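You operate a simulated robot arm through the tools that you are given. There is no shell and no other tool.

Carry out the task below with a simulated robot arm. There is one attempt and no reset: what you move stays moved.

TASK
Nest all five pots in one stack, each inside the next wider one.
Fine: push the stack 20 cm back, within 5 cm, clear of its mat.
Where things are to end (x, y in the base frame): blue pot within 50 mm of [420, 640].

Only the result counts: the job must be done as asked and must still hold three seconds after the hand-in. Knocking over, shifting, dropping, spilling or breaking anything else fails it.

THE ROBOT
A 7-joint arm with a fingered hand, fixed in place. Base frame: the origin is at the foot of the arm, x ahead of it, y to its left, z up. Readings come in mm, degrees, newtons and seconds.
With the tool pointing down near the work surface it reaches from about 280 to 700 mm from the base axis. Its first joint turns from -166.0 to 166.0 degrees. Payload 4 kg.
Tool frame: the origin (TCP) lies between the finger pads and is the grasp point; the fingertips stand 26 mm ahead of it; z points along the fingers, y is the line along which they close. Largest opening 156 mm; the body of the gripper starts 73 mm behind the TCP. The gripper is a hand of 4 fingers: y runs from the thumb to the fingers, the wrist lies at [0, 0, -239] in the tool frame.
Orientation is told as [roll, pitch, yaw] about the base's x, y, z axes, in that order, counted from this pose: with the fingers straight down and closing along the base's y, the tool's x points along the base's -x, its y along +y and its z along -z.

THE INTERFACE
- The arm moves only by the tool move_arm. Its argument "motion" is a list of rows, each a list of 2 entries, a list of its own where there are three numbers: the shift along the tool's x, y, z in units of 400 mm (1.0 is 400 mm), then the turn, a rotation vector about the tool's x, y, z in units of 180 degrees (1.0 is 180 degrees). In form: [[[tx, ty, tz], [wx, wy, wz]], ...]. A call has 1 to 20 rows; each row is the pose to reach, as a shift and turn from the pose commanded when the call began, along the tool's axes at that moment. A call with a number of a shift or a turn outside -1 to 1 is refused whole. Each row takes 0.2 s and may step no farther than 50 mm and 8.6 degrees from the row before; otherwise, the whole call is refused. A pose out of reach is approached as far as the arm can. The call stops where the force on the tool passes 40 N (or 10 N more than at its start, if that is more) or the arm is blocked; 0.2 s more then pass. In this call time passes only in rows, and 0.2 s behind the last. The reply holds the time, the measured pose of the TCP, the force on the tool along the base axes, the opening and the grip force, in the units named above and with some noise, with the torque about the TCP (base axes, N m) and any sound that the robot's microphone picked up, and new pictures: "show" is both (left out), scene, wrist or none.
- Cameras (640 x 400 px; columns grow to the right, rows downward): "scene" is fixed at [211.7, 513.9, 1465.4]; the picture's right is [-0.88, -0.47, 0.00], its down [-0.36, 0.67, -0.64] and it looks along [0.30, -0.57, -0.77] (base axes); focal length 214 px, centre (320, 200). "wrist" rides on the gripper at [58, -58, -91] in the tool frame; the picture's right is [0.71, 0.71, 0.00], its down [-0.53, 0.53, -0.67] and it looks along [-0.47, 0.47, 0.74] (tool axes); focal length 265 px, centre (320, 200). There is no depth. A picture from a camera that has moved, and an enlarged one, comes with that camera's place and axes in the base frame and with its lens. The place of the scene camera against the robot may be out by one fixed shift of up to 25 mm in any direction.
- set_fingers(finger1, finger2, finger3, thumb_bend): sets how far each is bent, from 0 (flat) to 1 (curled in); at 0.3 the hand is open as for a grip, at 0.7 the pads meet at the TCP. One left out holds its place. A second passes; each finger stops where it meets its share of the squeeze, and holds until it gets a number again. It is the only way to open and close the hand. It gives what a move gives, with no picture; readings hold the bend of each and the force on the fingers (four entries, about 0 where the hand has none), thumb and palm.
- zoom(camera, box): a new picture of the part [left, top, right, bottom] of that camera's present view, enlarged. No time passes.
- hand_in(): hands the job in; it is judged then, once.

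Places have to be worked out from the pictures, the camera data and where the tool is seen. Open the gripper and draw the arm clear of the work before you hand the job in, unless the task says otherwise.

The tools are called after "Emit:" as name(argument=value, ...) on one line, values as JSON. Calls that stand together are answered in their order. move_arm: Moves the arm, as the interface text tells. Its arguments: {"type":"object","properties":{"motion":{"type":"array","items":{"type":"array"}},"show":{"type":"string","enum":["both","scene","wrist","none"]}},"required":["motion"]} The other tools are called the same way: set_fingers (finger1, finger2, finger3, thumb_bend) moves the fingers one by one; zoom (camera, box) takes an enlarged picture of a part of a camera's view; hand_in () hands the job in.

At the start:

```text
t: 0.0
eef_pos: [272.3, 193.9, 1274.1]
tool_rot: [0.0, 0.0, 0.0]
wrist_force: [-0.9, 0.7, -0.7]
wrist_torque: [-0.01, 0.01, -0.02]
finger_gap: 155.9
grasp_force: 0.1
shape: jaw
bend: [0.3, 0.3, 0.3, 0.3]
finger forces: [0.1, 0.0, 0.0, 0.1, 0.0, 0.1]
```

scene: 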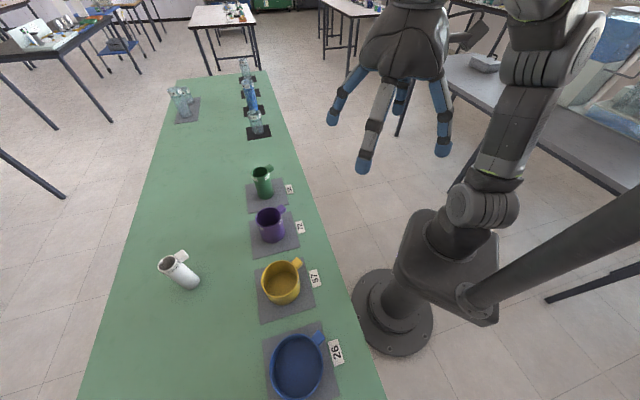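
wrist: 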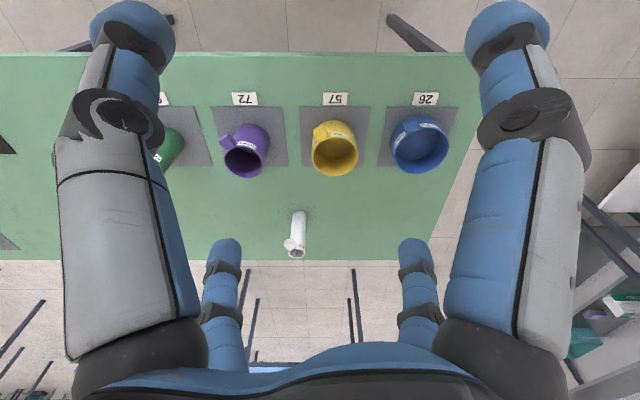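

I'll look closely at both camera views first to identify the pots, their handles and the mats.

Emit:
zoom(camera="scene", box=[220, 240, 380, 400])

Emit:
zoom(camera="scene", box=[130, 150, 330, 300])

Emit:
zoom(camera="wrist", box=[150, 80, 470, 270])

Emit:
zoom(camera="scene", box=[150, 50, 310, 150])

```text
2.50 times, centred on (300, 320) of scene
camera zoom: at [211.7, 513.9, 1465.4], right [-0.88, -0.47, 0.0], down [-0.36, 0.67, -0.64], along [0.3, -0.57, -0.77], focal length 536 px, centre (370, -100)
```

zoom: 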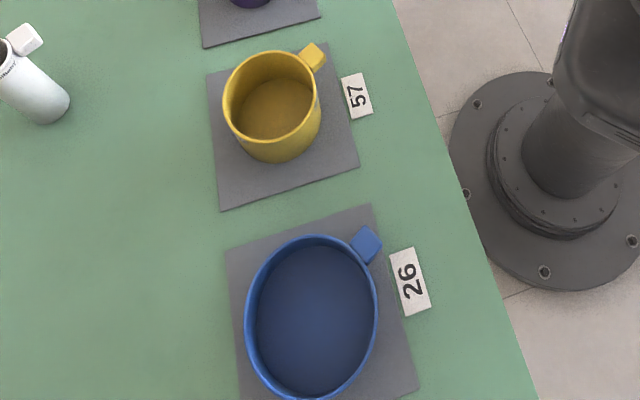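

```text
2.67 times, centred on (230, 225) of scene
camera zoom: at [211.7, 513.9, 1465.4], right [-0.88, -0.47, 0.0], down [-0.36, 0.67, -0.64], along [0.3, -0.57, -0.77], focal length 572 px, centre (560, 133)
```

zoom: 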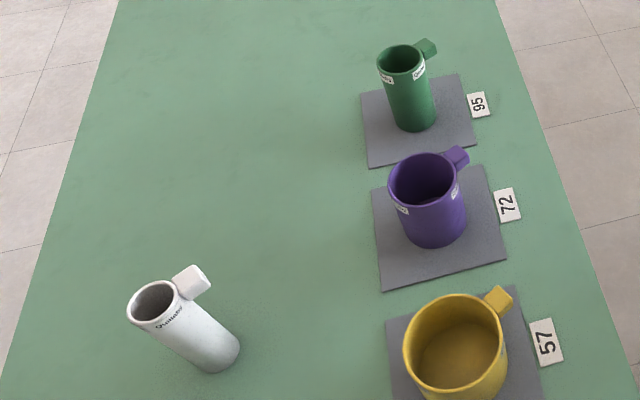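

```text
2.00 times, centred on (310, 175) of wrist
camera zoom: at [214.6, 135.9, 1365.4], right [-0.71, 0.71, 0.0], down [0.53, 0.53, 0.67], along [0.47, 0.47, -0.74], focal length 531 px, centre (340, 250)
```

zoom: 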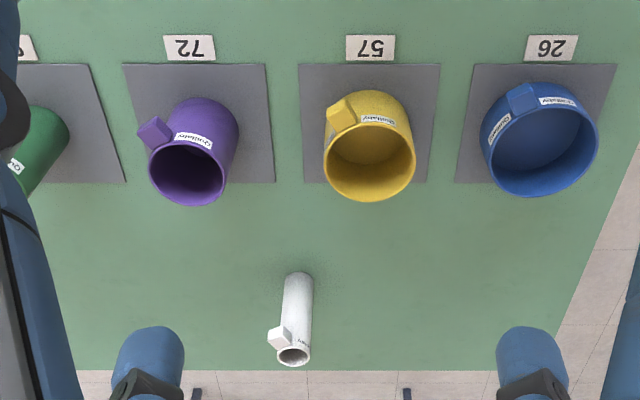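

```text
4.00 times, centred on (230, 100) of scene
camera zoom: at [211.7, 513.9, 1465.4], right [-0.88, -0.47, 0.0], down [-0.36, 0.67, -0.64], along [0.3, -0.57, -0.77], focal length 858 px, centre (680, 600)
```

zoom: 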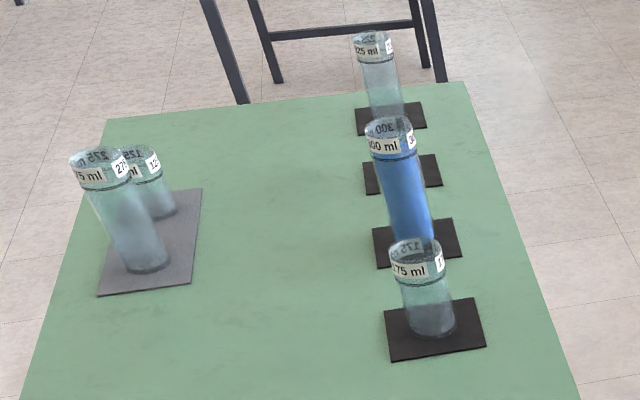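

The pots all stand upright: blue (widest) through yellow, purple and green in a row on mats at z≈800, and white stands off alone around (667,495). I'll lower the wrist camera in front of the row to measure positions, heights and rim widths more exactly.

Emit:
move_arm(motion=[[[-0.017, 0.036, 0.11], [0, 0, 0]], [[-0.034, 0.072, 0.22], [0, 0, 0]], [[-0.051, 0.108, 0.33], [0, 0, 0]], [[-0.068, 0.143, 0.44], [0, 0, 0]], [[-0.085, 0.179, 0.55], [0, 0, 0]], [[-0.1025, 0.215, 0.66], [0, 0, 0]]], show="both")

```text
t: 1.4
eef_pos: [313.7, 279.8, 1008.9]
tool_rot: [0.0, -0.1, 0.1]
wrist_force: [-0.4, 1.1, 1.0]
wrist_torque: [-0.01, -0.03, -0.02]
finger_gap: 155.8
grasp_force: 0.0
shape: jaw
bend: [0.3, 0.3, 0.3, 0.3]
finger forces: [0.0, 0.1, 0.1, 0.0, 0.0, 0.1]
camera wrist: at [254.9, 222.1, 1099.6], right [-0.71, 0.71, 0.0], down [0.52, 0.53, 0.67], along [0.47, 0.47, -0.74], focal length 265 px, centre (320, 200)
```

scene: 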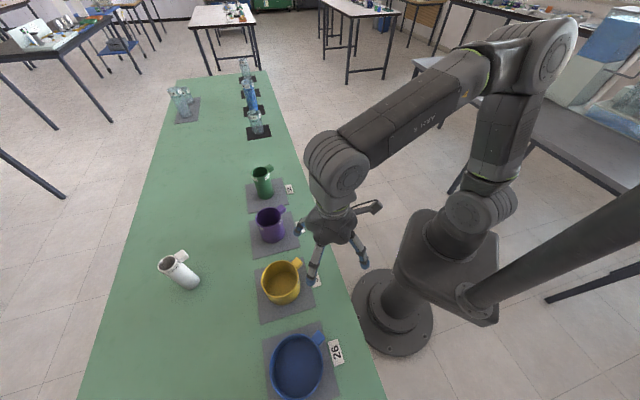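
wrist: 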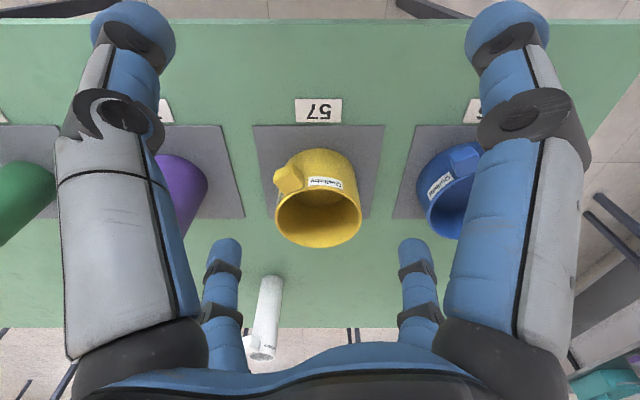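

The view is now over the yellow pot. I zoom in to measure it together with its mat.

Emit:
zoom(camera="wrist", box=[230, 80, 430, 260])

Emit:
zoom(camera="wrist", box=[200, 250, 340, 380])

```text
2.22 times, centred on (330, 170) of wrist
camera zoom: at [254.9, 222.1, 1099.6], right [-0.71, 0.71, 0.0], down [0.52, 0.53, 0.67], along [0.47, 0.47, -0.74], focal length 590 px, centre (298, 267)
```

zoom: 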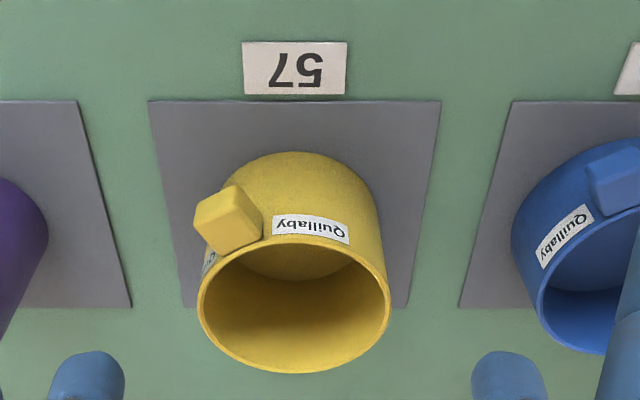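

```text
3.08 times, centred on (270, 315) of wrist
camera zoom: at [254.9, 222.1, 1099.6], right [-0.71, 0.71, 0.0], down [0.52, 0.53, 0.67], along [0.47, 0.47, -0.74], focal length 817 px, centre (474, -154)
```

zoom: 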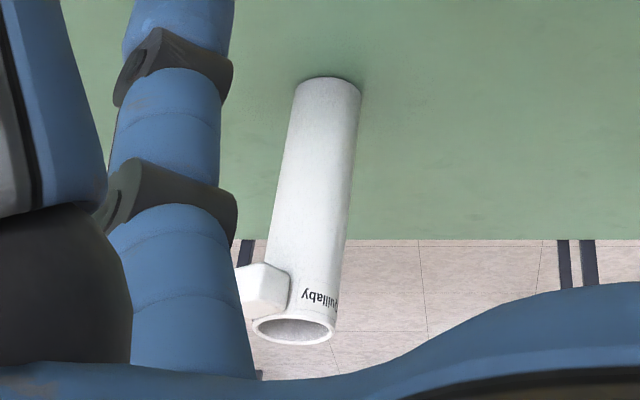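

The mats are about 150 mm square at a pitch of 185 mm. Table top is near z≈820, and yellow is about 97 mm across and 73 mm tall, centred near (408,373), with its handle pointing to the robot side. Next I slide over to view blue the same way.

Emit:
move_arm(motion=[[[0.0825, 0.08, 0], [0, 0, 0]], [[0.165, 0.16, 0], [0, 0, 0]], [[0.2475, 0.24, 0], [0, 0, 0]], [[0.33, 0.32, 0], [0, 0, 0]]], show="wrist")

Emit:
zoom(camera="wrist", box=[220, 80, 440, 270])

```text
t: 2.4
eef_pos: [174.5, 367.0, 1018.3]
tool_rot: [0.3, -0.1, 0.0]
wrist_force: [-0.3, 0.9, 0.1]
wrist_torque: [-0.01, 0.04, 0.0]
finger_gap: 156.0
grasp_force: 0.1
shape: jaw
bend: [0.3, 0.3, 0.3, 0.3]
finger forces: [0.1, 0.1, 0.1, 0.1, 0.0, 0.0]
out of reach, approached as far as the arm can: row 3, 4
camera wrist: at [117.1, 308.5, 1110.1], right [-0.71, 0.71, 0.0], down [0.53, 0.52, 0.67], along [0.47, 0.48, -0.74], focal length 265 px, centre (320, 200)
```

wrist: 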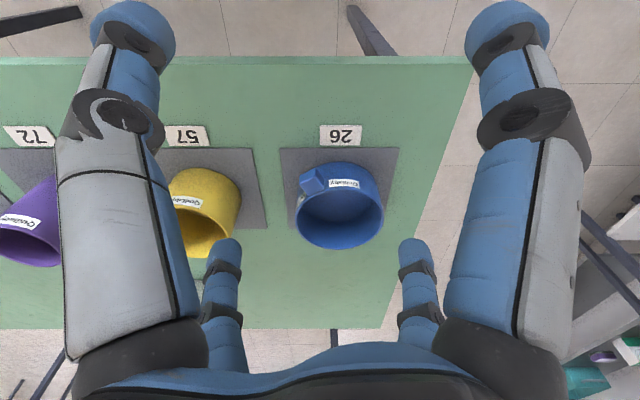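

```text
2.11 times, centred on (330, 175) of wrist
camera zoom: at [117.1, 308.5, 1110.1], right [-0.71, 0.71, 0.0], down [0.53, 0.52, 0.67], along [0.47, 0.48, -0.74], focal length 559 px, centre (299, 253)
```

zoom: 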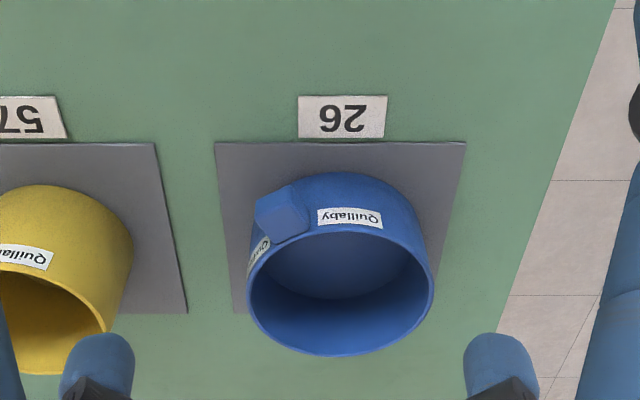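

Blue is about 112 mm across and 56 mm tall, centred near (276,502), with its handle pointing to azimuth ≈251°, the same as yellow's. The last pose hit a joint limit at yaw 0, so I'll turn yaw to +26° (fingers 45° from the handles) and go above yellow.

Emit:
move_arm(motion=[[[-0.0945, -0.0146, 0.004], [0, 0, -0.0241]], [[-0.189, -0.0292, 0.008], [0, 0, -0.0481]], [[-0.283, -0.0438, 0.011], [0, 0, -0.0722]], [[-0.378, -0.0583, 0.015], [0, 0, -0.0963]], [[-0.472, -0.073, 0.019], [0, 0, -0.1204]], [[-0.5665, -0.0875, 0.0225], [0, 0, -0.1444]]], show="both")

```text
t: 3.8
eef_pos: [380.8, 312.6, 1054.3]
tool_rot: [0.3, -0.4, 23.7]
wrist_force: [1.5, -1.3, 0.4]
wrist_torque: [0.05, 0.12, 0.01]
finger_gap: 155.9
grasp_force: 0.1
shape: jaw
bend: [0.3, 0.3, 0.3, 0.3]
finger forces: [0.1, 0.0, 0.1, 0.0, 0.1, 0.1]
out of reach, approached as far as the arm can: row 1, 2, 3, 4, 5, 6
camera wrist: at [350.5, 236.3, 1144.1], right [-0.93, 0.36, 0.0], down [0.27, 0.69, 0.68], along [0.25, 0.63, -0.74], focal length 265 px, centre (320, 200)
```

scene: 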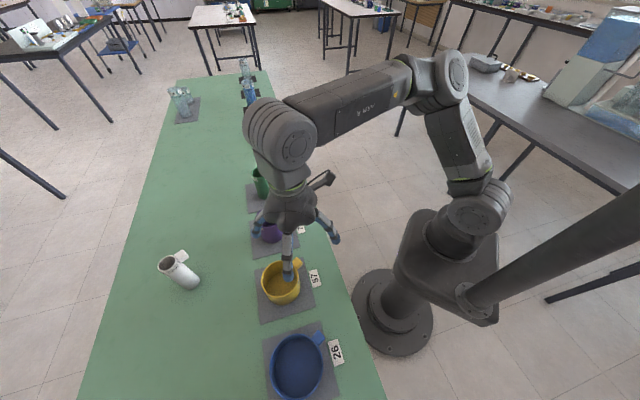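
wrist: 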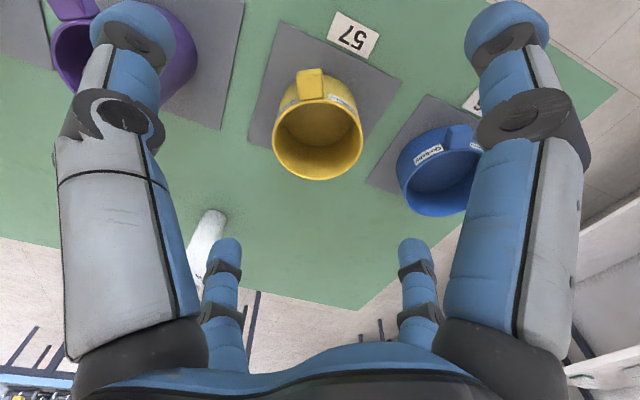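

The arm stopped short again at (381,313,1054), so I need to learn how the limit behaves. I'll make a small move toward the point above yellow and compare where it ends.

Emit:
move_arm(motion=[[[-0.04, 0.036, 0.0], [0, 0, 0]], [[-0.08, 0.072, 0.0], [0, 0, 0]], [[-0.12, 0.108, 0.0], [0, 0, 0]]], show="none")

```text
t: 4.6
eef_pos: [380.0, 313.2, 1053.8]
tool_rot: [0.3, -0.5, 23.6]
wrist_force: [0.7, -0.1, 0.2]
wrist_torque: [0.01, -0.01, 0.01]
finger_gap: 155.7
grasp_force: 0.0
shape: jaw
bend: [0.3, 0.3, 0.3, 0.3]
finger forces: [0.1, 0.0, 0.1, 0.0, 0.1, 0.0]
out of reach, approached as far as the arm can: row 1, 2, 3
```

The arm did not move, so either the reference pose has drifted out of reach or a joint is at its stop. A zero-shift command will show which one it is.

Emit:
move_arm(motion=[[[0, 0, 0], [0, 0, 0]]], show="none")

```text
t: 5.0
eef_pos: [381.0, 313.4, 1054.3]
tool_rot: [0.2, -0.5, 23.7]
wrist_force: [-0.8, -0.2, 0.4]
wrist_torque: [0.01, -0.04, 0.01]
finger_gap: 155.8
grasp_force: 0.1
shape: jaw
bend: [0.3, 0.3, 0.3, 0.3]
finger forces: [0.1, 0.1, 0.1, 0.0, 0.1, 0.0]
```

The reference is simply the reached pose, so a joint is at its stop in that direction. I'll probe with a small pure yaw turn to see which way frees it.

Emit:
move_arm(motion=[[[0, 0, 0], [0, 0, -0.045]]], show="none")

Emit:
move_arm(motion=[[[0, 0, 0], [0, 0, 0.045]], [[0, 0, 0], [0, 0, 0.09]]], show="scene")

```text
t: 5.4
eef_pos: [389.7, 308.3, 1060.9]
tool_rot: [0.2, -0.4, 33.9]
wrist_force: [0.1, -1.2, 0.5]
wrist_torque: [0.0, 0.01, -0.02]
finger_gap: 155.7
grasp_force: 0.0
shape: jaw
bend: [0.3, 0.3, 0.3, 0.3]
finger forces: [0.0, 0.0, 0.1, 0.0, 0.1, 0.0]
out of reach, approached as far as the arm can: row 1
```

```text
t: 6.0
eef_pos: [397.7, 303.5, 1065.7]
tool_rot: [0.1, -0.3, 17.6]
wrist_force: [-0.9, -0.4, 1.2]
wrist_torque: [-0.01, -0.03, -0.01]
finger_gap: 156.0
grasp_force: 0.0
shape: jaw
bend: [0.3, 0.3, 0.3, 0.3]
finger forces: [0.0, 0.1, 0.0, 0.0, 0.0, 0.0]
out of reach, approached as far as the arm can: row 1, 2
```

scene: 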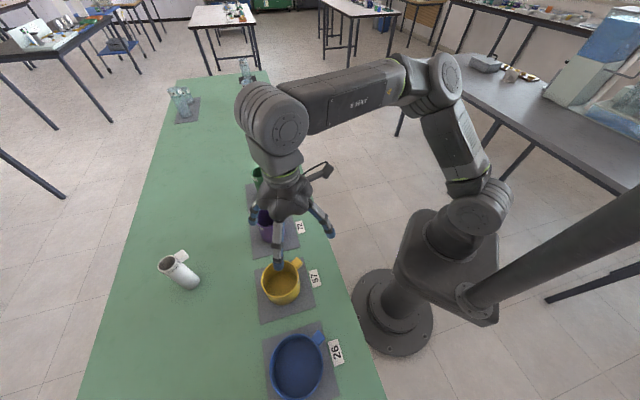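

Yaw turns are possible but the posture is drifting with the elbow swung sideways. I'll go back to the earlier good pose at (314,280,1009) and see whether the elbow recovers.

Emit:
move_arm(motion=[[[0.0727, 0.0023, 0.0473], [0, 0, 0.0326]], [[0.1453, 0.0047, 0.0945], [0, 0, 0.0652]], [[0.218, 0.007, 0.1418], [0, 0, 0.0978]]], show="scene")

```text
t: 6.8
eef_pos: [314.6, 280.4, 1007.6]
tool_rot: [0.0, 0.0, 0.2]
wrist_force: [0.0, -0.2, 1.1]
wrist_torque: [0.02, -0.01, -0.01]
finger_gap: 156.0
grasp_force: 0.0
shape: jaw
bend: [0.3, 0.3, 0.3, 0.3]
finger forces: [0.0, 0.0, 0.1, 0.0, 0.0, 0.1]
```

scene: 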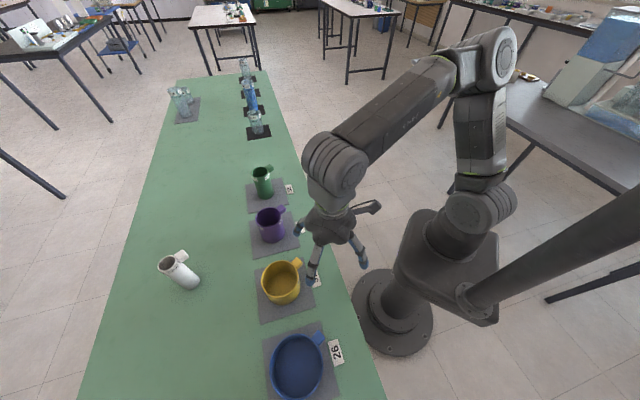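

Pose recovered exactly. Now I turn yaw to +26° here first, at small radius, then check the posture before going outward.

Emit:
move_arm(motion=[[[0, 0, 0], [0, 0, -0.036]], [[0, 0, 0], [0, 0, -0.072]], [[0, 0, 0], [0, 0, -0.108]], [[0, 0, 0], [0, 0, -0.144]]], show="scene")

```text
t: 7.8
eef_pos: [314.4, 278.9, 1009.2]
tool_rot: [0.0, -0.1, 26.2]
wrist_force: [0.4, 0.4, 0.3]
wrist_torque: [0.02, -0.03, 0.0]
finger_gap: 155.7
grasp_force: 0.0
shape: jaw
bend: [0.3, 0.3, 0.3, 0.3]
finger forces: [0.1, 0.1, 0.1, 0.1, 0.0, 0.0]
```

scene: 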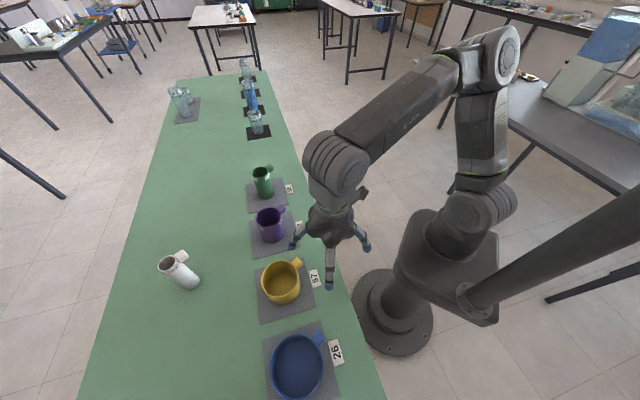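

Yaw is fine here. I now step outward toward yellow at constant height and yaw.

Emit:
move_arm(motion=[[[-0.105, 0.036, 0], [0, 0, 0]], [[-0.21, 0.072, 0], [0, 0, 0]], [[-0.314, 0.1075, 0], [0, 0, 0]]], show="scene")

```text
t: 8.6
eef_pos: [351.8, 317.9, 1007.9]
tool_rot: [0.0, -0.1, 26.3]
wrist_force: [-0.1, -0.4, -0.3]
wrist_torque: [0.02, -0.02, 0.02]
finger_gap: 156.0
grasp_force: 0.1
shape: jaw
bend: [0.3, 0.3, 0.3, 0.3]
finger forces: [0.0, 0.0, 0.0, 0.0, 0.0, 0.1]
out of reach, approached as far as the arm can: row 2, 3
```

scene: 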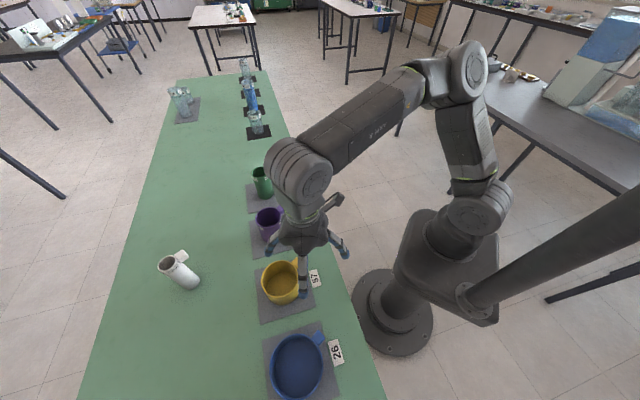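

The elbow has swung out to the right (upper arm leaning right, forearm sweeping left), and that is what limits me. I'll return to the starting height with the arm drawn in, and look at the posture there.

Emit:
move_arm(motion=[[[0.05, -0.03, -0.08], [0, 0, 0]], [[0.1, -0.06, -0.17], [0, 0, 0]], [[0.15, -0.09, -0.27], [0, 0, 0]], [[0.2, -0.12, -0.37], [0, 0, 0]], [[0.25, -0.15, -0.47], [0, 0, 0]], [[0.3, -0.18, -0.57], [0, 0, 0]], [[0.315, -0.19, -0.665], [0, 0, 0]]], show="scene")

```text
t: 10.2
eef_pos: [270.9, 196.9, 1271.6]
tool_rot: [0.0, 0.0, 26.3]
wrist_force: [-0.9, 0.1, -0.2]
wrist_torque: [-0.01, 0.0, 0.0]
finger_gap: 155.8
grasp_force: 0.0
shape: jaw
bend: [0.3, 0.3, 0.3, 0.3]
finger forces: [0.0, 0.1, 0.1, 0.1, 0.0, 0.0]
```

scene: 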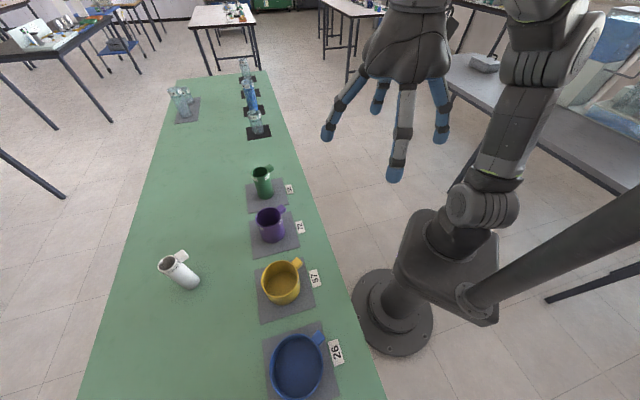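

The posture is back to the original look. Now I try a direct path from here to high above yellow (408,373,1110), moving outward before descending.

Emit:
move_arm(motion=[[[-0.06, 0.032, 0.045], [0, 0, 0]], [[-0.12, 0.064, 0.09], [0, 0, 0]], [[-0.18, 0.096, 0.135], [0, 0, 0]], [[-0.24, 0.128, 0.18], [0, 0, 0]], [[-0.3, 0.16, 0.225], [0, 0, 0]], [[-0.36, 0.193, 0.27], [0, 0, 0]], [[-0.42, 0.225, 0.315], [0, 0, 0]], [[-0.5, 0.247, 0.404], [0, 0, 0]]], show="scene")

```text
t: 12.0
eef_pos: [370.8, 293.7, 1144.8]
tool_rot: [0.0, -0.2, 26.3]
wrist_force: [-0.2, -0.5, 0.6]
wrist_torque: [0.0, -0.02, 0.01]
finger_gap: 156.0
grasp_force: 0.0
shape: jaw
bend: [0.3, 0.3, 0.3, 0.3]
finger forces: [0.1, 0.0, 0.0, 0.1, 0.1, 0.0]
out of reach, approached as far as the arm can: row 5, 6, 7, 8
```

scene: 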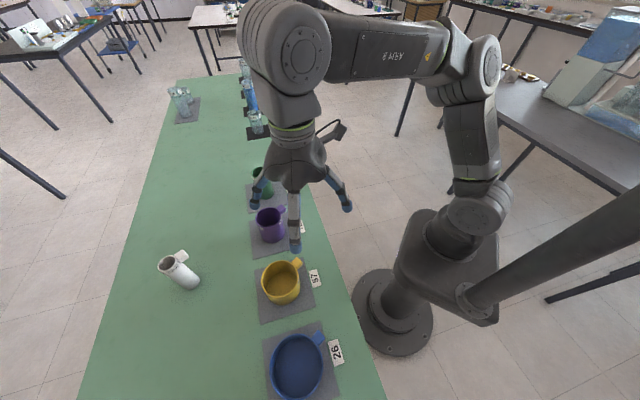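

The stop seems tied to a joint, not to reach. I'll test a pure turn about the base axis (position and yaw turning together), which should only need the first joint.

Emit:
move_arm(motion=[[[0.026, 0.1, 0], [0, 0, -0.0278]], [[0.061, 0.1975, 0], [0, 0, -0.0556]]], show="scene")

```text
t: 12.6
eef_pos: [334.9, 309.4, 1154.0]
tool_rot: [0.0, -0.1, 33.6]
wrist_force: [-0.7, -0.5, 0.7]
wrist_torque: [0.03, -0.02, 0.02]
finger_gap: 155.9
grasp_force: 0.1
shape: jaw
bend: [0.3, 0.3, 0.3, 0.3]
finger forces: [0.0, 0.0, 0.1, 0.0, 0.1, 0.0]
out of reach, approached as far as the arm can: row 1, 2
```

scene: 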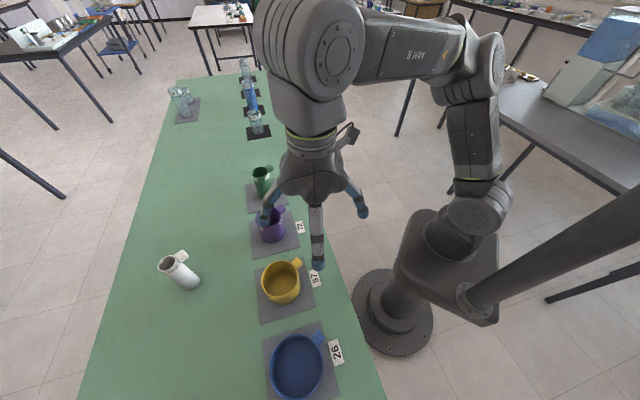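

A pure base turn is refused too. The lean of the upper arm (towards about −14°) fits joint 1 sitting at its +166° stop with the shoulder folded the "backward" way. I'll return to the start point and turn the hand far clockwise, so that the last joint's stop forces the elbow over to the other side.

Emit:
move_arm(motion=[[[0.0725, -0.038, -0.075], [0, 0, 0.0444]], [[0.145, -0.076, -0.15], [0, 0, 0.0888]], [[0.2175, -0.114, -0.225], [0, 0, 0.1332]], [[0.29, -0.1525, -0.3], [0, 0, 0.1776]], [[0.29, -0.1525, -0.3], [0, 0, 0.222]], [[0.29, -0.1525, -0.3], [0, 0, 0.2664]], [[0.29, -0.1525, -0.3], [0, 0, 0.3108]], [[0.29, -0.1525, -0.3], [0, 0, 0.3552]], [[0.29, -0.1525, -0.3], [0, 0, 0.3996]], [[0.29, -0.1525, -0.3], [0, 0, 0.444]], [[0.29, -0.1525, -0.3], [0, 0, 0.4884]], [[0.29, -0.1525, -0.3], [0, 0, 0.5328]], [[0.29, -0.1525, -0.3], [0, 0, 0.5772]], [[0.29, -0.1525, -0.3], [0, 0, 0.6216]], [[0.29, -0.1525, -0.3], [0, 0, 0.666]]], show="scene")

```text
t: 15.8
eef_pos: [366.2, -55.1, 1291.7]
tool_rot: [0.9, -3.6, -79.7]
wrist_force: [-0.3, 0.2, -0.9]
wrist_torque: [-0.02, 0.03, 0.0]
finger_gap: 155.6
grasp_force: 0.1
shape: jaw
bend: [0.3, 0.3, 0.3, 0.3]
finger forces: [0.0, 0.0, 0.1, 0.1, 0.1, 0.0]
out of reach, approached as far as the arm can: row 9, 10, 11, 12, 13, 14, 15
```

scene: 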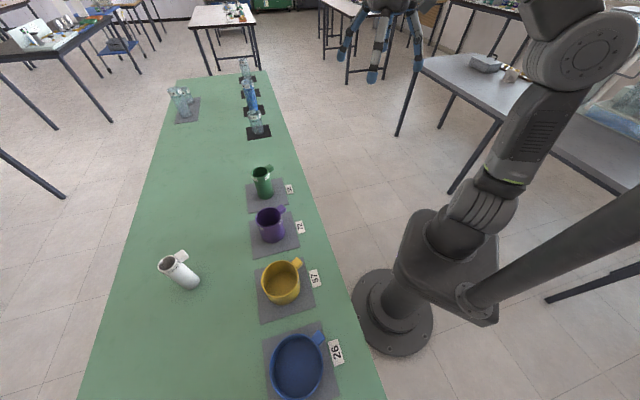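

Pushing yaw made the arm slide round to the right (az −9°), confirming joint‑1 freedom clockwise. Next I level the hand, go down to a pose where the upper arm can stand vertical (r≈380, z≈1110), and from there I'll swing back left so that joints 1 and 3 share the turn.

Emit:
move_arm(motion=[[[-0.002, 0.006, 0.114], [0.005, 0.02, 0]], [[-0.004, 0.011, 0.228], [0.005, 0.02, 0]], [[-0.006, 0.017, 0.343], [0.005, 0.02, 0]], [[-0.0085, 0.0225, 0.457], [0.005, 0.02, 0]]], show="scene")

```text
t: 16.8
eef_pos: [379.0, -81.8, 1110.4]
tool_rot: [0.1, -0.1, -79.3]
wrist_force: [-0.1, 0.8, -0.2]
wrist_torque: [0.0, 0.02, -0.03]
finger_gap: 156.1
grasp_force: 0.1
shape: jaw
bend: [0.3, 0.3, 0.3, 0.3]
finger forces: [0.0, 0.1, 0.0, 0.0, 0.0, 0.0]
out of reach, approached as far as the arm can: row 1, 2, 3, 4
```

scene: 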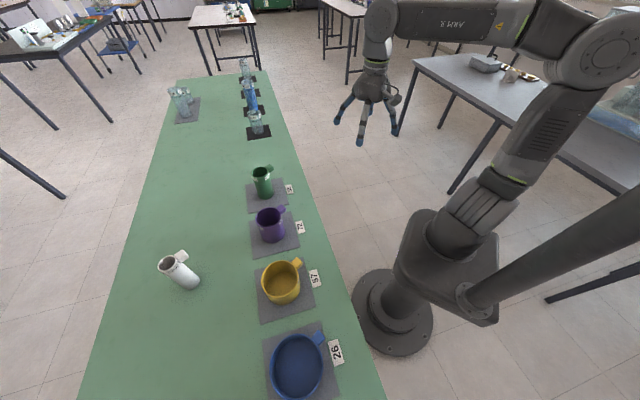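

Now the elbow leans right and back with joint 1 around 95°, well off its stop. I swing back left along a circle of r≈385 at this height, with yaw turning along too.

Emit:
move_arm(motion=[[[0.0795, 0.0224, 0], [0, 0, -0.0417]], [[0.1588, 0.0445, 0], [0, 0, -0.0833]], [[0.2396, 0.0595, 0], [0, 0, -0.125]], [[0.3215, 0.0679, 0], [0, 0, -0.1667]], [[0.4037, 0.0689, 0], [0, 0, -0.2083]], [[0.4857, 0.0633, 0], [0, 0, -0.25]], [[0.567, 0.0505, 0], [0, 0, -0.2917]], [[0.647, 0.0307, 0], [0, 0, -0.3333]], [[0.7248, 0.0044, 0], [0, 0, -0.375]], [[0.8002, -0.0286, 0], [0, 0, -0.4167]], [[0.8725, -0.0681, 0], [0, 0, -0.4583]], [[0.9412, -0.1134, 0], [0, 0, -0.5]]], show="scene")

```text
t: 19.4
eef_pos: [263.5, 278.9, 1113.4]
tool_rot: [0.0, -0.1, 10.5]
wrist_force: [-0.4, 0.7, 0.1]
wrist_torque: [-0.02, 0.03, 0.02]
finger_gap: 156.5
grasp_force: 0.1
shape: jaw
bend: [0.3, 0.3, 0.3, 0.3]
finger forces: [0.1, 0.1, 0.0, 0.0, 0.0, 0.0]
```

scene: 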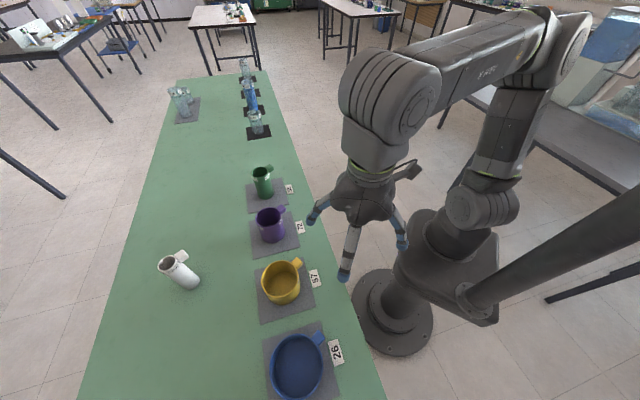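

That went cleanly all the way to az 46.6°. I continue the same circle to az 76°.

Emit:
move_arm(motion=[[[0.0483, 0.066, 0], [0, 0, -0.0417]], [[0.105, 0.1257, 0], [0, 0, -0.0833]], [[0.1665, 0.1803, 0], [0, 0, -0.125]], [[0.2325, 0.2297, 0], [0, 0, -0.1667]], [[0.3025, 0.273, 0], [0, 0, -0.2083]], [[0.3758, 0.3103, 0], [0, 0, -0.25]]], show="both")

```text
t: 20.8
eef_pos: [91.6, 376.9, 1113.2]
tool_rot: [-0.1, -0.1, 55.4]
wrist_force: [-0.5, -0.2, 1.5]
wrist_torque: [0.0, 0.01, 0.01]
finger_gap: 156.0
grasp_force: 0.0
shape: jaw
bend: [0.3, 0.3, 0.3, 0.3]
finger forces: [0.1, 0.1, 0.0, 0.1, 0.1, 0.0]
camera wrist: at [107.2, 295.5, 1203.8], right [-0.98, -0.18, 0.0], down [-0.14, 0.73, 0.67], along [-0.12, 0.66, -0.74], focal length 265 px, centre (320, 200)
```

scene: 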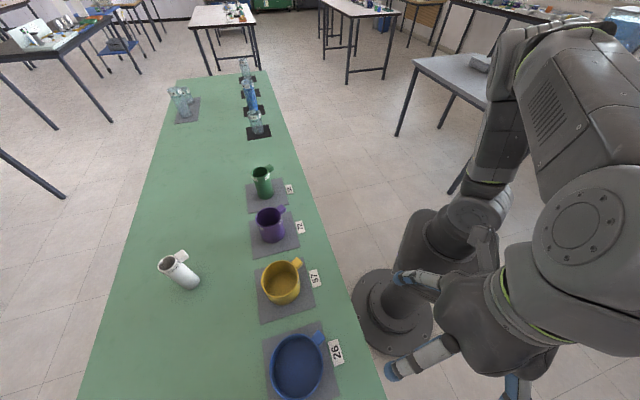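
wrist: 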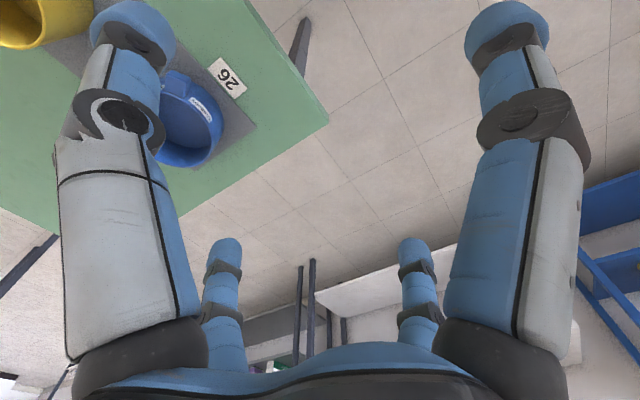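

The circle to az 76° worked throughout. Here a radial extension should carry the upper arm through vertical onto the normal side, so I extend outward about 150 mm.

Emit:
move_arm(motion=[[[-0.0876, 0.0336, 0], [0, 0, 0]], [[-0.1752, 0.0672, 0], [0, 0, 0]], [[-0.2628, 0.1008, 0], [0, 0, 0]], [[-0.3504, 0.1344, 0], [0, 0, 0]]], show="scene")

```text
t: 21.8
eef_pos: [116.9, 377.2, 1106.8]
tool_rot: [-0.1, -0.1, 55.5]
wrist_force: [0.0, 0.4, -0.4]
wrist_torque: [-0.03, 0.02, 0.02]
finger_gap: 155.9
grasp_force: 0.0
shape: jaw
bend: [0.3, 0.3, 0.3, 0.3]
finger forces: [0.0, 0.0, 0.1, 0.0, 0.0, 0.0]
out of reach, approached as far as the arm can: row 1, 2, 3, 4
```

scene: 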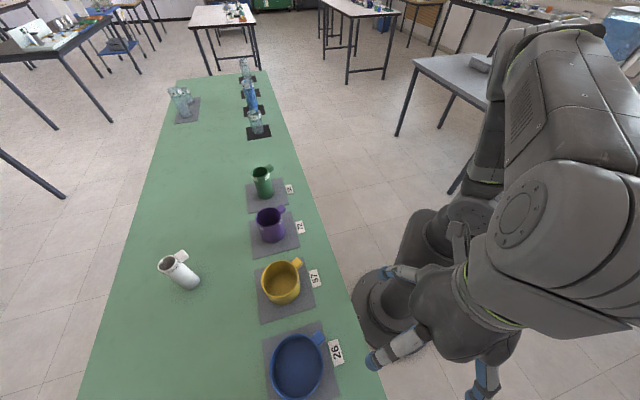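

Stuck at r≈395, which matches joint 1 at its +166° stop with the upper arm exactly vertical. At this radius and height the vertical upper arm fits every azimuth, so I keep circling left so that joint 3 does the turning and the posture unfolds.

Emit:
move_arm(motion=[[[0.04, 0.075, -0.005], [0, 0, -0.0272]], [[0.0747, 0.151, -0.005], [0, 0, -0.0544]], [[0.116, 0.2233, -0.005], [0, 0, -0.0817]], [[0.163, 0.292, -0.005], [0, 0, -0.1089]], [[0.216, 0.3565, -0.005], [0, 0, -0.1361]], [[0.274, 0.4163, -0.005], [0, 0, -0.1633]]], show="both")

```text
t: 23.2
eef_pos: [-49.7, 330.9, 1098.9]
tool_rot: [-0.4, -1.0, 85.1]
wrist_force: [-0.3, 0.1, 0.1]
wrist_torque: [-0.03, 0.02, 0.01]
finger_gap: 156.0
grasp_force: 0.0
shape: jaw
bend: [0.3, 0.3, 0.3, 0.3]
finger forces: [0.0, 0.0, 0.0, 0.0, 0.1, 0.0]
out of reach, approached as far as the arm can: row 1, 2, 3, 4, 5, 6
camera wrist: at [1.5, 265.7, 1189.9], right [-0.77, -0.64, -0.02], down [-0.48, 0.56, 0.67], along [-0.42, 0.52, -0.74], focal length 265 px, centre (320, 200)
```

scene: 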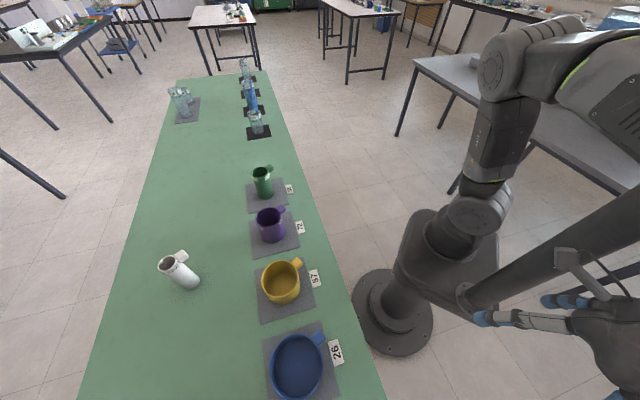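
wrist: 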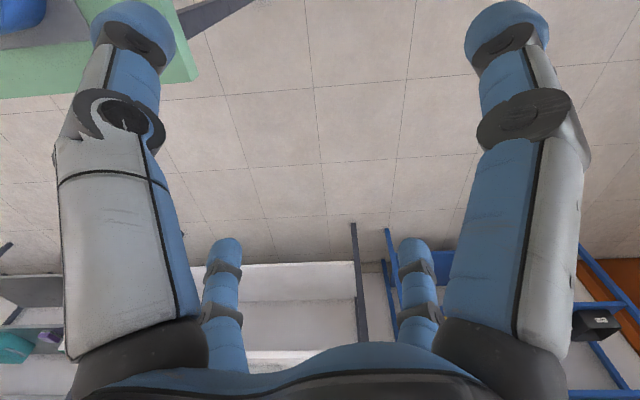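

The upper arm still leans slightly right, yet by my geometry this spot isn't at a reach boundary, so I'll test a small radial extension from here to see whether it passes.

Emit:
move_arm(motion=[[[-0.05, 0.012, 0], [0, 0, 0]], [[-0.1, 0.024, 0], [0, 0, 0]]], show="scene")

```text
t: 23.8
eef_pos: [-35.8, 334.3, 1097.3]
tool_rot: [-0.2, -0.2, 85.0]
wrist_force: [0.6, 0.2, 0.2]
wrist_torque: [-0.04, -0.03, 0.0]
finger_gap: 156.0
grasp_force: 0.1
shape: jaw
bend: [0.3, 0.3, 0.3, 0.3]
finger forces: [0.0, 0.1, 0.0, 0.1, 0.0, 0.0]
out of reach, approached as far as the arm can: row 1, 2
```

scene: 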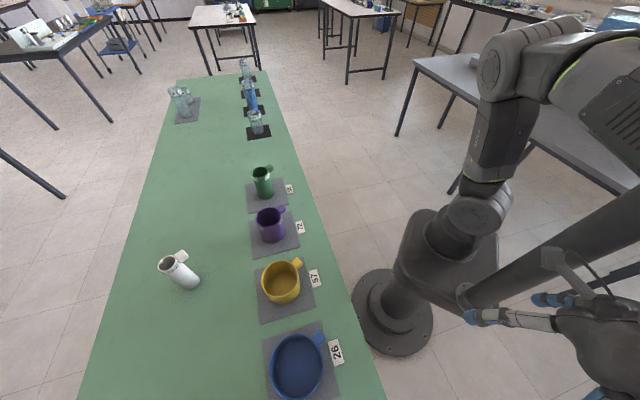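

Still blocked, so a second joint besides joint 1 must be at a stop here. I probe with small yaw turns both ways to see whether it's the last joint.

Emit:
move_arm(motion=[[[0, 0, 0], [0, 0, 0.04]], [[-0.05, 0.0, 0], [0, 0, 0.08]]], show="none")

Emit:
move_arm(motion=[[[0, 0, 0], [0, 0, -0.04]], [[-0.05, 0, 0], [0, 0, -0.08]]], show="none")

```text
t: 24.4
eef_pos: [-27.5, 340.4, 1096.9]
tool_rot: [0.0, -0.3, 70.4]
wrist_force: [-0.1, 0.6, -0.5]
wrist_torque: [0.01, 0.01, 0.02]
finger_gap: 156.3
grasp_force: 0.1
shape: jaw
bend: [0.3, 0.3, 0.3, 0.3]
finger forces: [0.0, 0.1, 0.0, 0.1, 0.0, 0.1]
out of reach, approached as far as the arm can: row 2
```

```text
t: 25.0
eef_pos: [-15.6, 347.7, 1096.6]
tool_rot: [-0.3, -0.2, 84.8]
wrist_force: [0.4, -0.1, -0.2]
wrist_torque: [0.02, 0.0, 0.02]
finger_gap: 155.8
grasp_force: 0.0
shape: jaw
bend: [0.3, 0.3, 0.3, 0.3]
finger forces: [0.0, 0.0, 0.0, 0.0, 0.2, 0.0]
out of reach, approached as far as the arm can: row 2
```

Yaw is free, and the reachable radius creeps along a curve. I test a tiny pure radial step and a pure upward step from here to separate the causes.

Emit:
move_arm(motion=[[[-0.0125, 0, 0], [0, 0, 0]]], show="none")

Emit:
move_arm(motion=[[[0, 0, -0.05], [0, 0, 0]], [[0, 0, -0.1], [0, 0, 0]]], show="none")

Emit:
move_arm(motion=[[[0.05, 0, 0], [0, 0, 0]], [[0.1, 0, 0], [0, 0, 0]]], show="scene")

```text
t: 25.4
eef_pos: [-11.9, 349.8, 1096.8]
tool_rot: [-0.2, -0.3, 84.8]
wrist_force: [-0.9, 0.2, 0.4]
wrist_torque: [-0.02, 0.01, -0.01]
finger_gap: 156.0
grasp_force: 0.0
shape: jaw
bend: [0.3, 0.3, 0.3, 0.3]
finger forces: [0.0, 0.1, 0.0, 0.0, 0.0, 0.1]
out of reach, approached as far as the arm can: row 1
```

```text
t: 26.0
eef_pos: [-9.0, 345.3, 1135.6]
tool_rot: [-0.2, -0.2, 84.9]
wrist_force: [-0.7, 1.0, -0.1]
wrist_torque: [0.01, 0.01, -0.02]
finger_gap: 155.8
grasp_force: 0.0
shape: jaw
bend: [0.3, 0.3, 0.3, 0.3]
finger forces: [0.0, 0.0, 0.1, 0.0, 0.0, 0.0]
out of reach, approached as far as the arm can: row 2
```

```text
t: 26.6
eef_pos: [-12.7, 304.3, 1136.1]
tool_rot: [-0.1, -0.1, 84.8]
wrist_force: [-0.1, -0.3, -0.7]
wrist_torque: [0.02, -0.01, -0.01]
finger_gap: 156.2
grasp_force: 0.1
shape: jaw
bend: [0.3, 0.3, 0.3, 0.3]
finger forces: [0.0, 0.1, 0.0, 0.0, 0.1, 0.1]
```

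scene: 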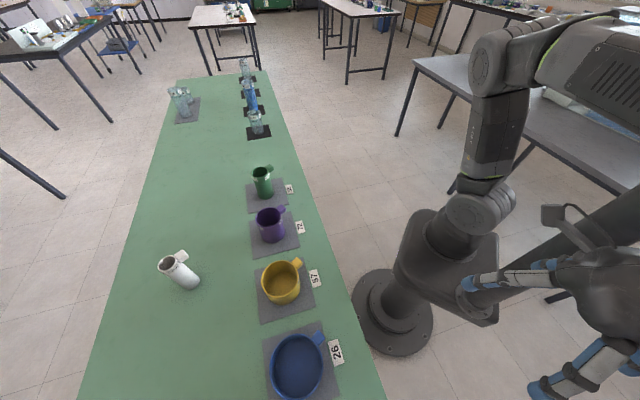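

The evidence suggests that with joint 1 at +166° the upper arm can't cross vertical. Before planning an unwinding move I need to understand what stands behind the robot, so I zoom in on the pedestal and the dark tube.

Emit:
zoom(camera="scene", box=[340, 180, 640, 400])

Emit:
zoom(camera="scene", box=[430, 0, 640, 220])

```text
1.82 times, centred on (490, 290) of scene
camera zoom: at [211.7, 513.9, 1465.4], right [-0.88, -0.47, 0.0], down [-0.36, 0.67, -0.64], along [0.3, -0.57, -0.77], focal length 390 px, centre (11, 36)
```

zoom: 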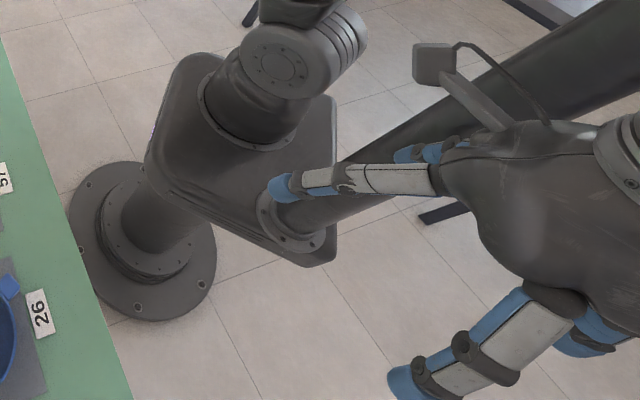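

```text
1.82 times, centred on (535, 110) of scene
camera zoom: at [211.7, 513.9, 1465.4], right [-0.88, -0.47, 0.0], down [-0.36, 0.67, -0.64], along [0.3, -0.57, -0.77], focal length 390 px, centre (-71, 364)
```

zoom: 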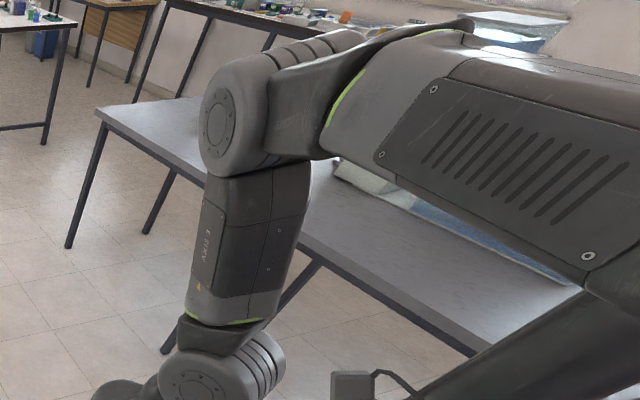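

The zoom shows the arm standing on a box pedestal with a thick tube rising from the same box, maybe near (−95,160), close to where the forearm was passing. I move away to (200,250,1200) and turn the wrist camera back toward the base to see that tube properly.

Emit:
move_arm(motion=[[[0.0097, -0.0602, -0.0178], [0, 0, -0.0413]], [[0.0193, -0.1204, -0.0356], [0, 0, -0.0827]], [[0.029, -0.1807, -0.0533], [0, 0, -0.124]], [[0.0387, -0.2409, -0.0711], [0, 0, -0.1653]], [[0.0483, -0.3011, -0.0889], [0, 0, -0.2067]], [[0.058, -0.3613, -0.1067], [0, 0, -0.248]], [[0.0677, -0.4216, -0.1244], [0, 0, -0.2893]], [[0.0773, -0.4818, -0.1422], [0, 0, -0.3307]], [[0.087, -0.542, -0.16], [0, 0, -0.372]]], show="both")

```text
t: 28.6
eef_pos: [197.0, 251.1, 1201.9]
tool_rot: [0.0, 0.2, 151.9]
wrist_force: [-0.1, 0.8, 0.1]
wrist_torque: [-0.03, -0.03, 0.01]
finger_gap: 156.0
grasp_force: 0.0
shape: jaw
bend: [0.3, 0.3, 0.3, 0.3]
finger forces: [0.0, 0.0, 0.0, 0.0, 0.0, 0.1]
camera wrist: at [276.6, 274.9, 1292.6], right [0.29, -0.96, 0.0], down [-0.71, -0.22, 0.67], along [-0.64, -0.19, -0.74], focal length 265 px, centre (320, 200)
```

scene: 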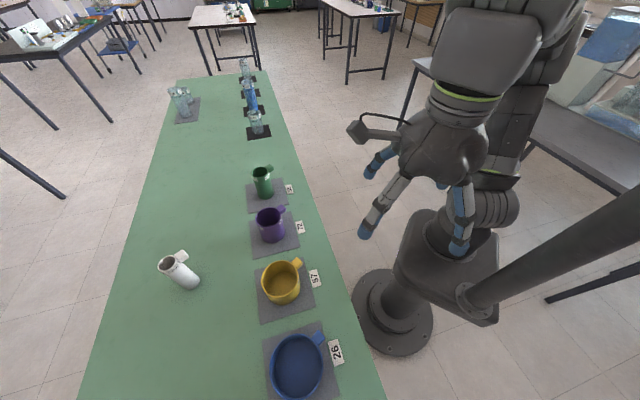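
wrist: 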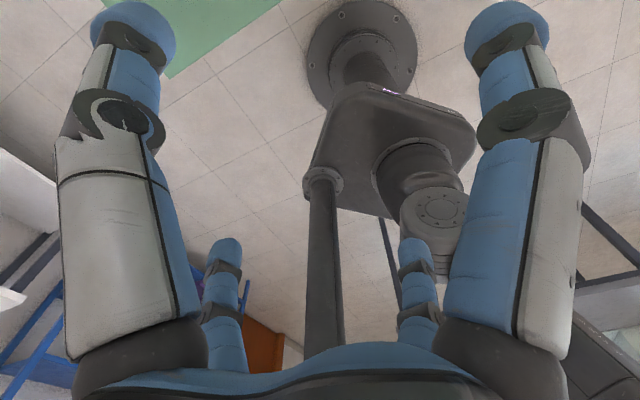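

Now it's clear: a vertical pole stands on the pedestal box at about (−101,156), rising past z≈1150. I check how high it goes, using a zoom box at the right edge of the scene view.

Emit:
zoom(camera="scene", box=[600, 0, 640, 400])

Emit:
zoom(camera="wrist", box=[240, 0, 520, 380])

```text
1.00 times, centred on (620, 200) of scene (not enlarged: the box is as wide or as high as the picture)
camera zoom: at [211.7, 513.9, 1465.4], right [-0.88, -0.47, 0.0], down [-0.36, 0.67, -0.64], along [0.3, -0.57, -0.77], focal length 214 px, centre (20, 200)
```

zoom: 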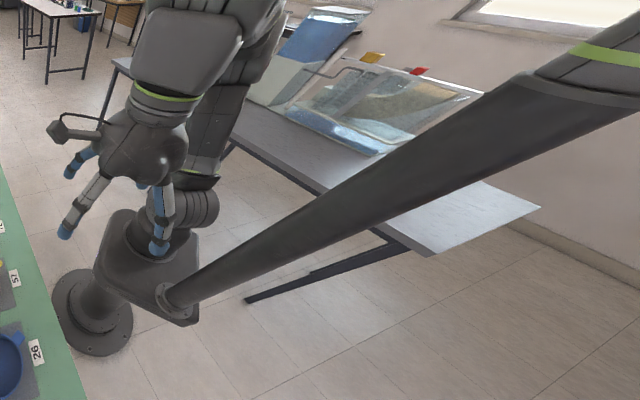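

```text
1.05 times, centred on (380, 190) of wrist (not enlarged: the box is as wide or as high as the picture)
camera zoom: at [276.6, 274.9, 1292.6], right [0.29, -0.96, 0.0], down [-0.71, -0.22, 0.67], along [-0.64, -0.19, -0.74], focal length 279 px, centre (257, 210)
```

zoom: 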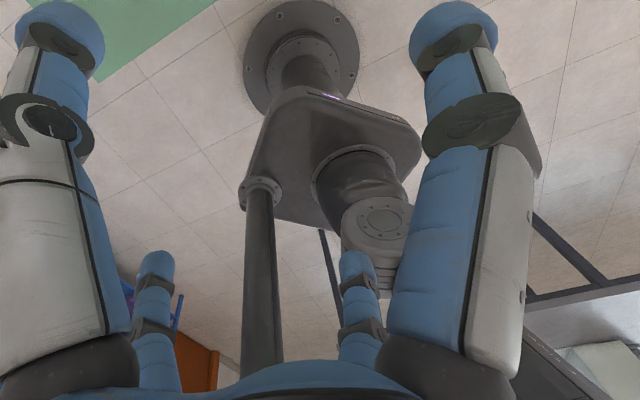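

The mast at (−101,156) rises above z≈1400, so unwinding around the back is not possible. All the stops fit joint 1 at +166° plus joint 5 at its ±166° stop (a rolled-over wrist). I'll go to a free spot in front-right (a≈15°, r≈390, z≈1110) and roll the hand the long way round the forearm to free joint 5.

Emit:
move_arm(motion=[[[0.0955, 0.02, 0.0387], [0, 0, 0.0287]], [[0.191, 0.04, 0.0773], [0, 0, 0.0573]], [[0.2865, 0.06, 0.116], [0, 0, 0.086]], [[0.382, 0.08, 0.1547], [0, 0, 0.1147]], [[0.4775, 0.1, 0.1933], [0, 0, 0.1433]], [[0.573, 0.12, 0.232], [0, 0, 0.172]]], show="scene")

```text
t: 30.0
eef_pos: [377.3, 99.3, 1109.1]
tool_rot: [-0.1, 0.2, 120.7]
wrist_force: [0.2, 0.0, -0.2]
wrist_torque: [0.01, -0.01, 0.01]
finger_gap: 156.0
grasp_force: 0.1
shape: jaw
bend: [0.3, 0.3, 0.3, 0.3]
finger forces: [0.0, 0.1, 0.0, 0.0, 0.1, 0.0]
```

scene: 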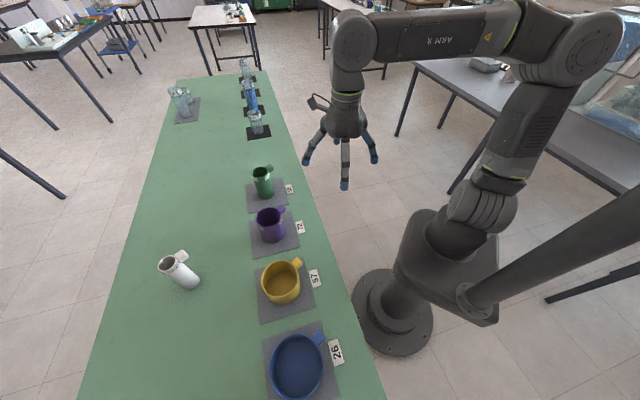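

Pose reached, elbow about 15° right of vertical. First I roll the hand 42° around the forearm axis (fingers swinging to the right, wrist point held still) to test the idea.

Emit:
move_arm(motion=[[[0.0873, 0, -0.0064], [0, 0.0467, 0]], [[0.1727, 0, -0.0255], [0, 0.0933, 0]], [[0.2544, 0, -0.0569], [0, 0.14, 0]], [[0.3307, 0, -0.0998], [0, 0.1867, 0]], [[0.3998, 0, -0.1535], [0, 0.2333, 0]]], show="scene")

```text
t: 31.2
eef_pos: [461.9, -39.1, 1169.4]
tool_rot: [-0.1, 42.2, 120.8]
wrist_force: [1.0, 0.2, 0.6]
wrist_torque: [-0.02, -0.03, 0.0]
finger_gap: 156.0
grasp_force: 0.0
shape: jaw
bend: [0.3, 0.3, 0.3, 0.3]
finger forces: [0.0, 0.0, 0.1, 0.1, 0.0, 0.0]
```

scene: 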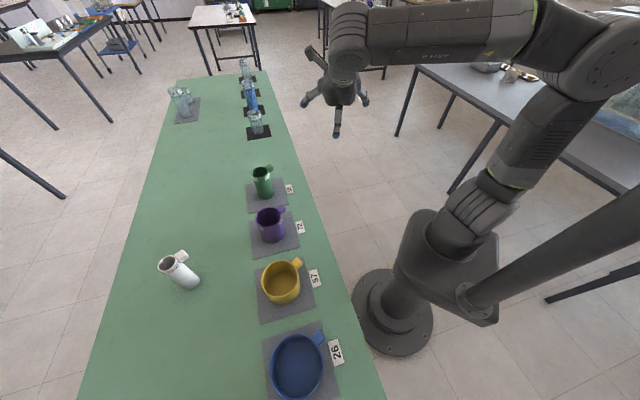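

The roll works without a stop. I continue rolling another 126° the same way (hand swings up past horizontal), in free air.

Emit:
move_arm(motion=[[[0.0873, 0, -0.0064], [0, 0.0467, 0]], [[0.1727, 0, -0.0255], [0, 0.0933, 0]], [[0.2544, 0, -0.0569], [0, 0.14, 0]], [[0.3307, 0, -0.0998], [0, 0.1867, 0]], [[0.3998, 0, -0.1535], [0, 0.2333, 0]], [[0.4604, 0, -0.2167], [0, 0.28, 0]], [[0.5111, 0, -0.288], [0, 0.3267, 0]], [[0.5508, 0, -0.366], [0, 0.3733, 0]], [[0.5787, 0, -0.4489], [0, 0.42, 0]], [[0.5942, 0, -0.5351], [0, 0.4667, 0]], [[0.597, 0, -0.6225], [0, 0.5133, 0]], [[0.5869, 0, -0.7095], [0, 0.56, 0]], [[0.5643, 0, -0.794], [0, 0.6067, 0]], [[0.5295, 0, -0.8743], [0, 0.6533, 0]], [[0.4834, 0, -0.9487], [0, 0.7, 0]]], show="scene")

```text
t: 34.4
eef_pos: [403.9, 59.5, 1583.7]
tool_rot: [-180.0, 11.8, -59.1]
wrist_force: [0.7, 0.2, -0.1]
wrist_torque: [0.01, 0.0, -0.01]
finger_gap: 156.2
grasp_force: 0.0
shape: jaw
bend: [0.3, 0.3, 0.3, 0.3]
finger forces: [0.1, 0.0, 0.0, 0.1, 0.1, 0.0]
```

scene: 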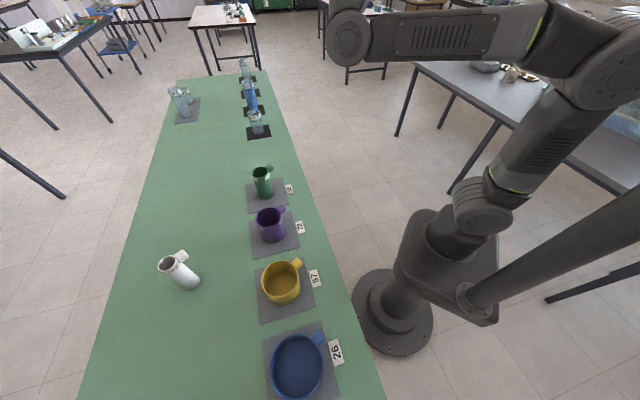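

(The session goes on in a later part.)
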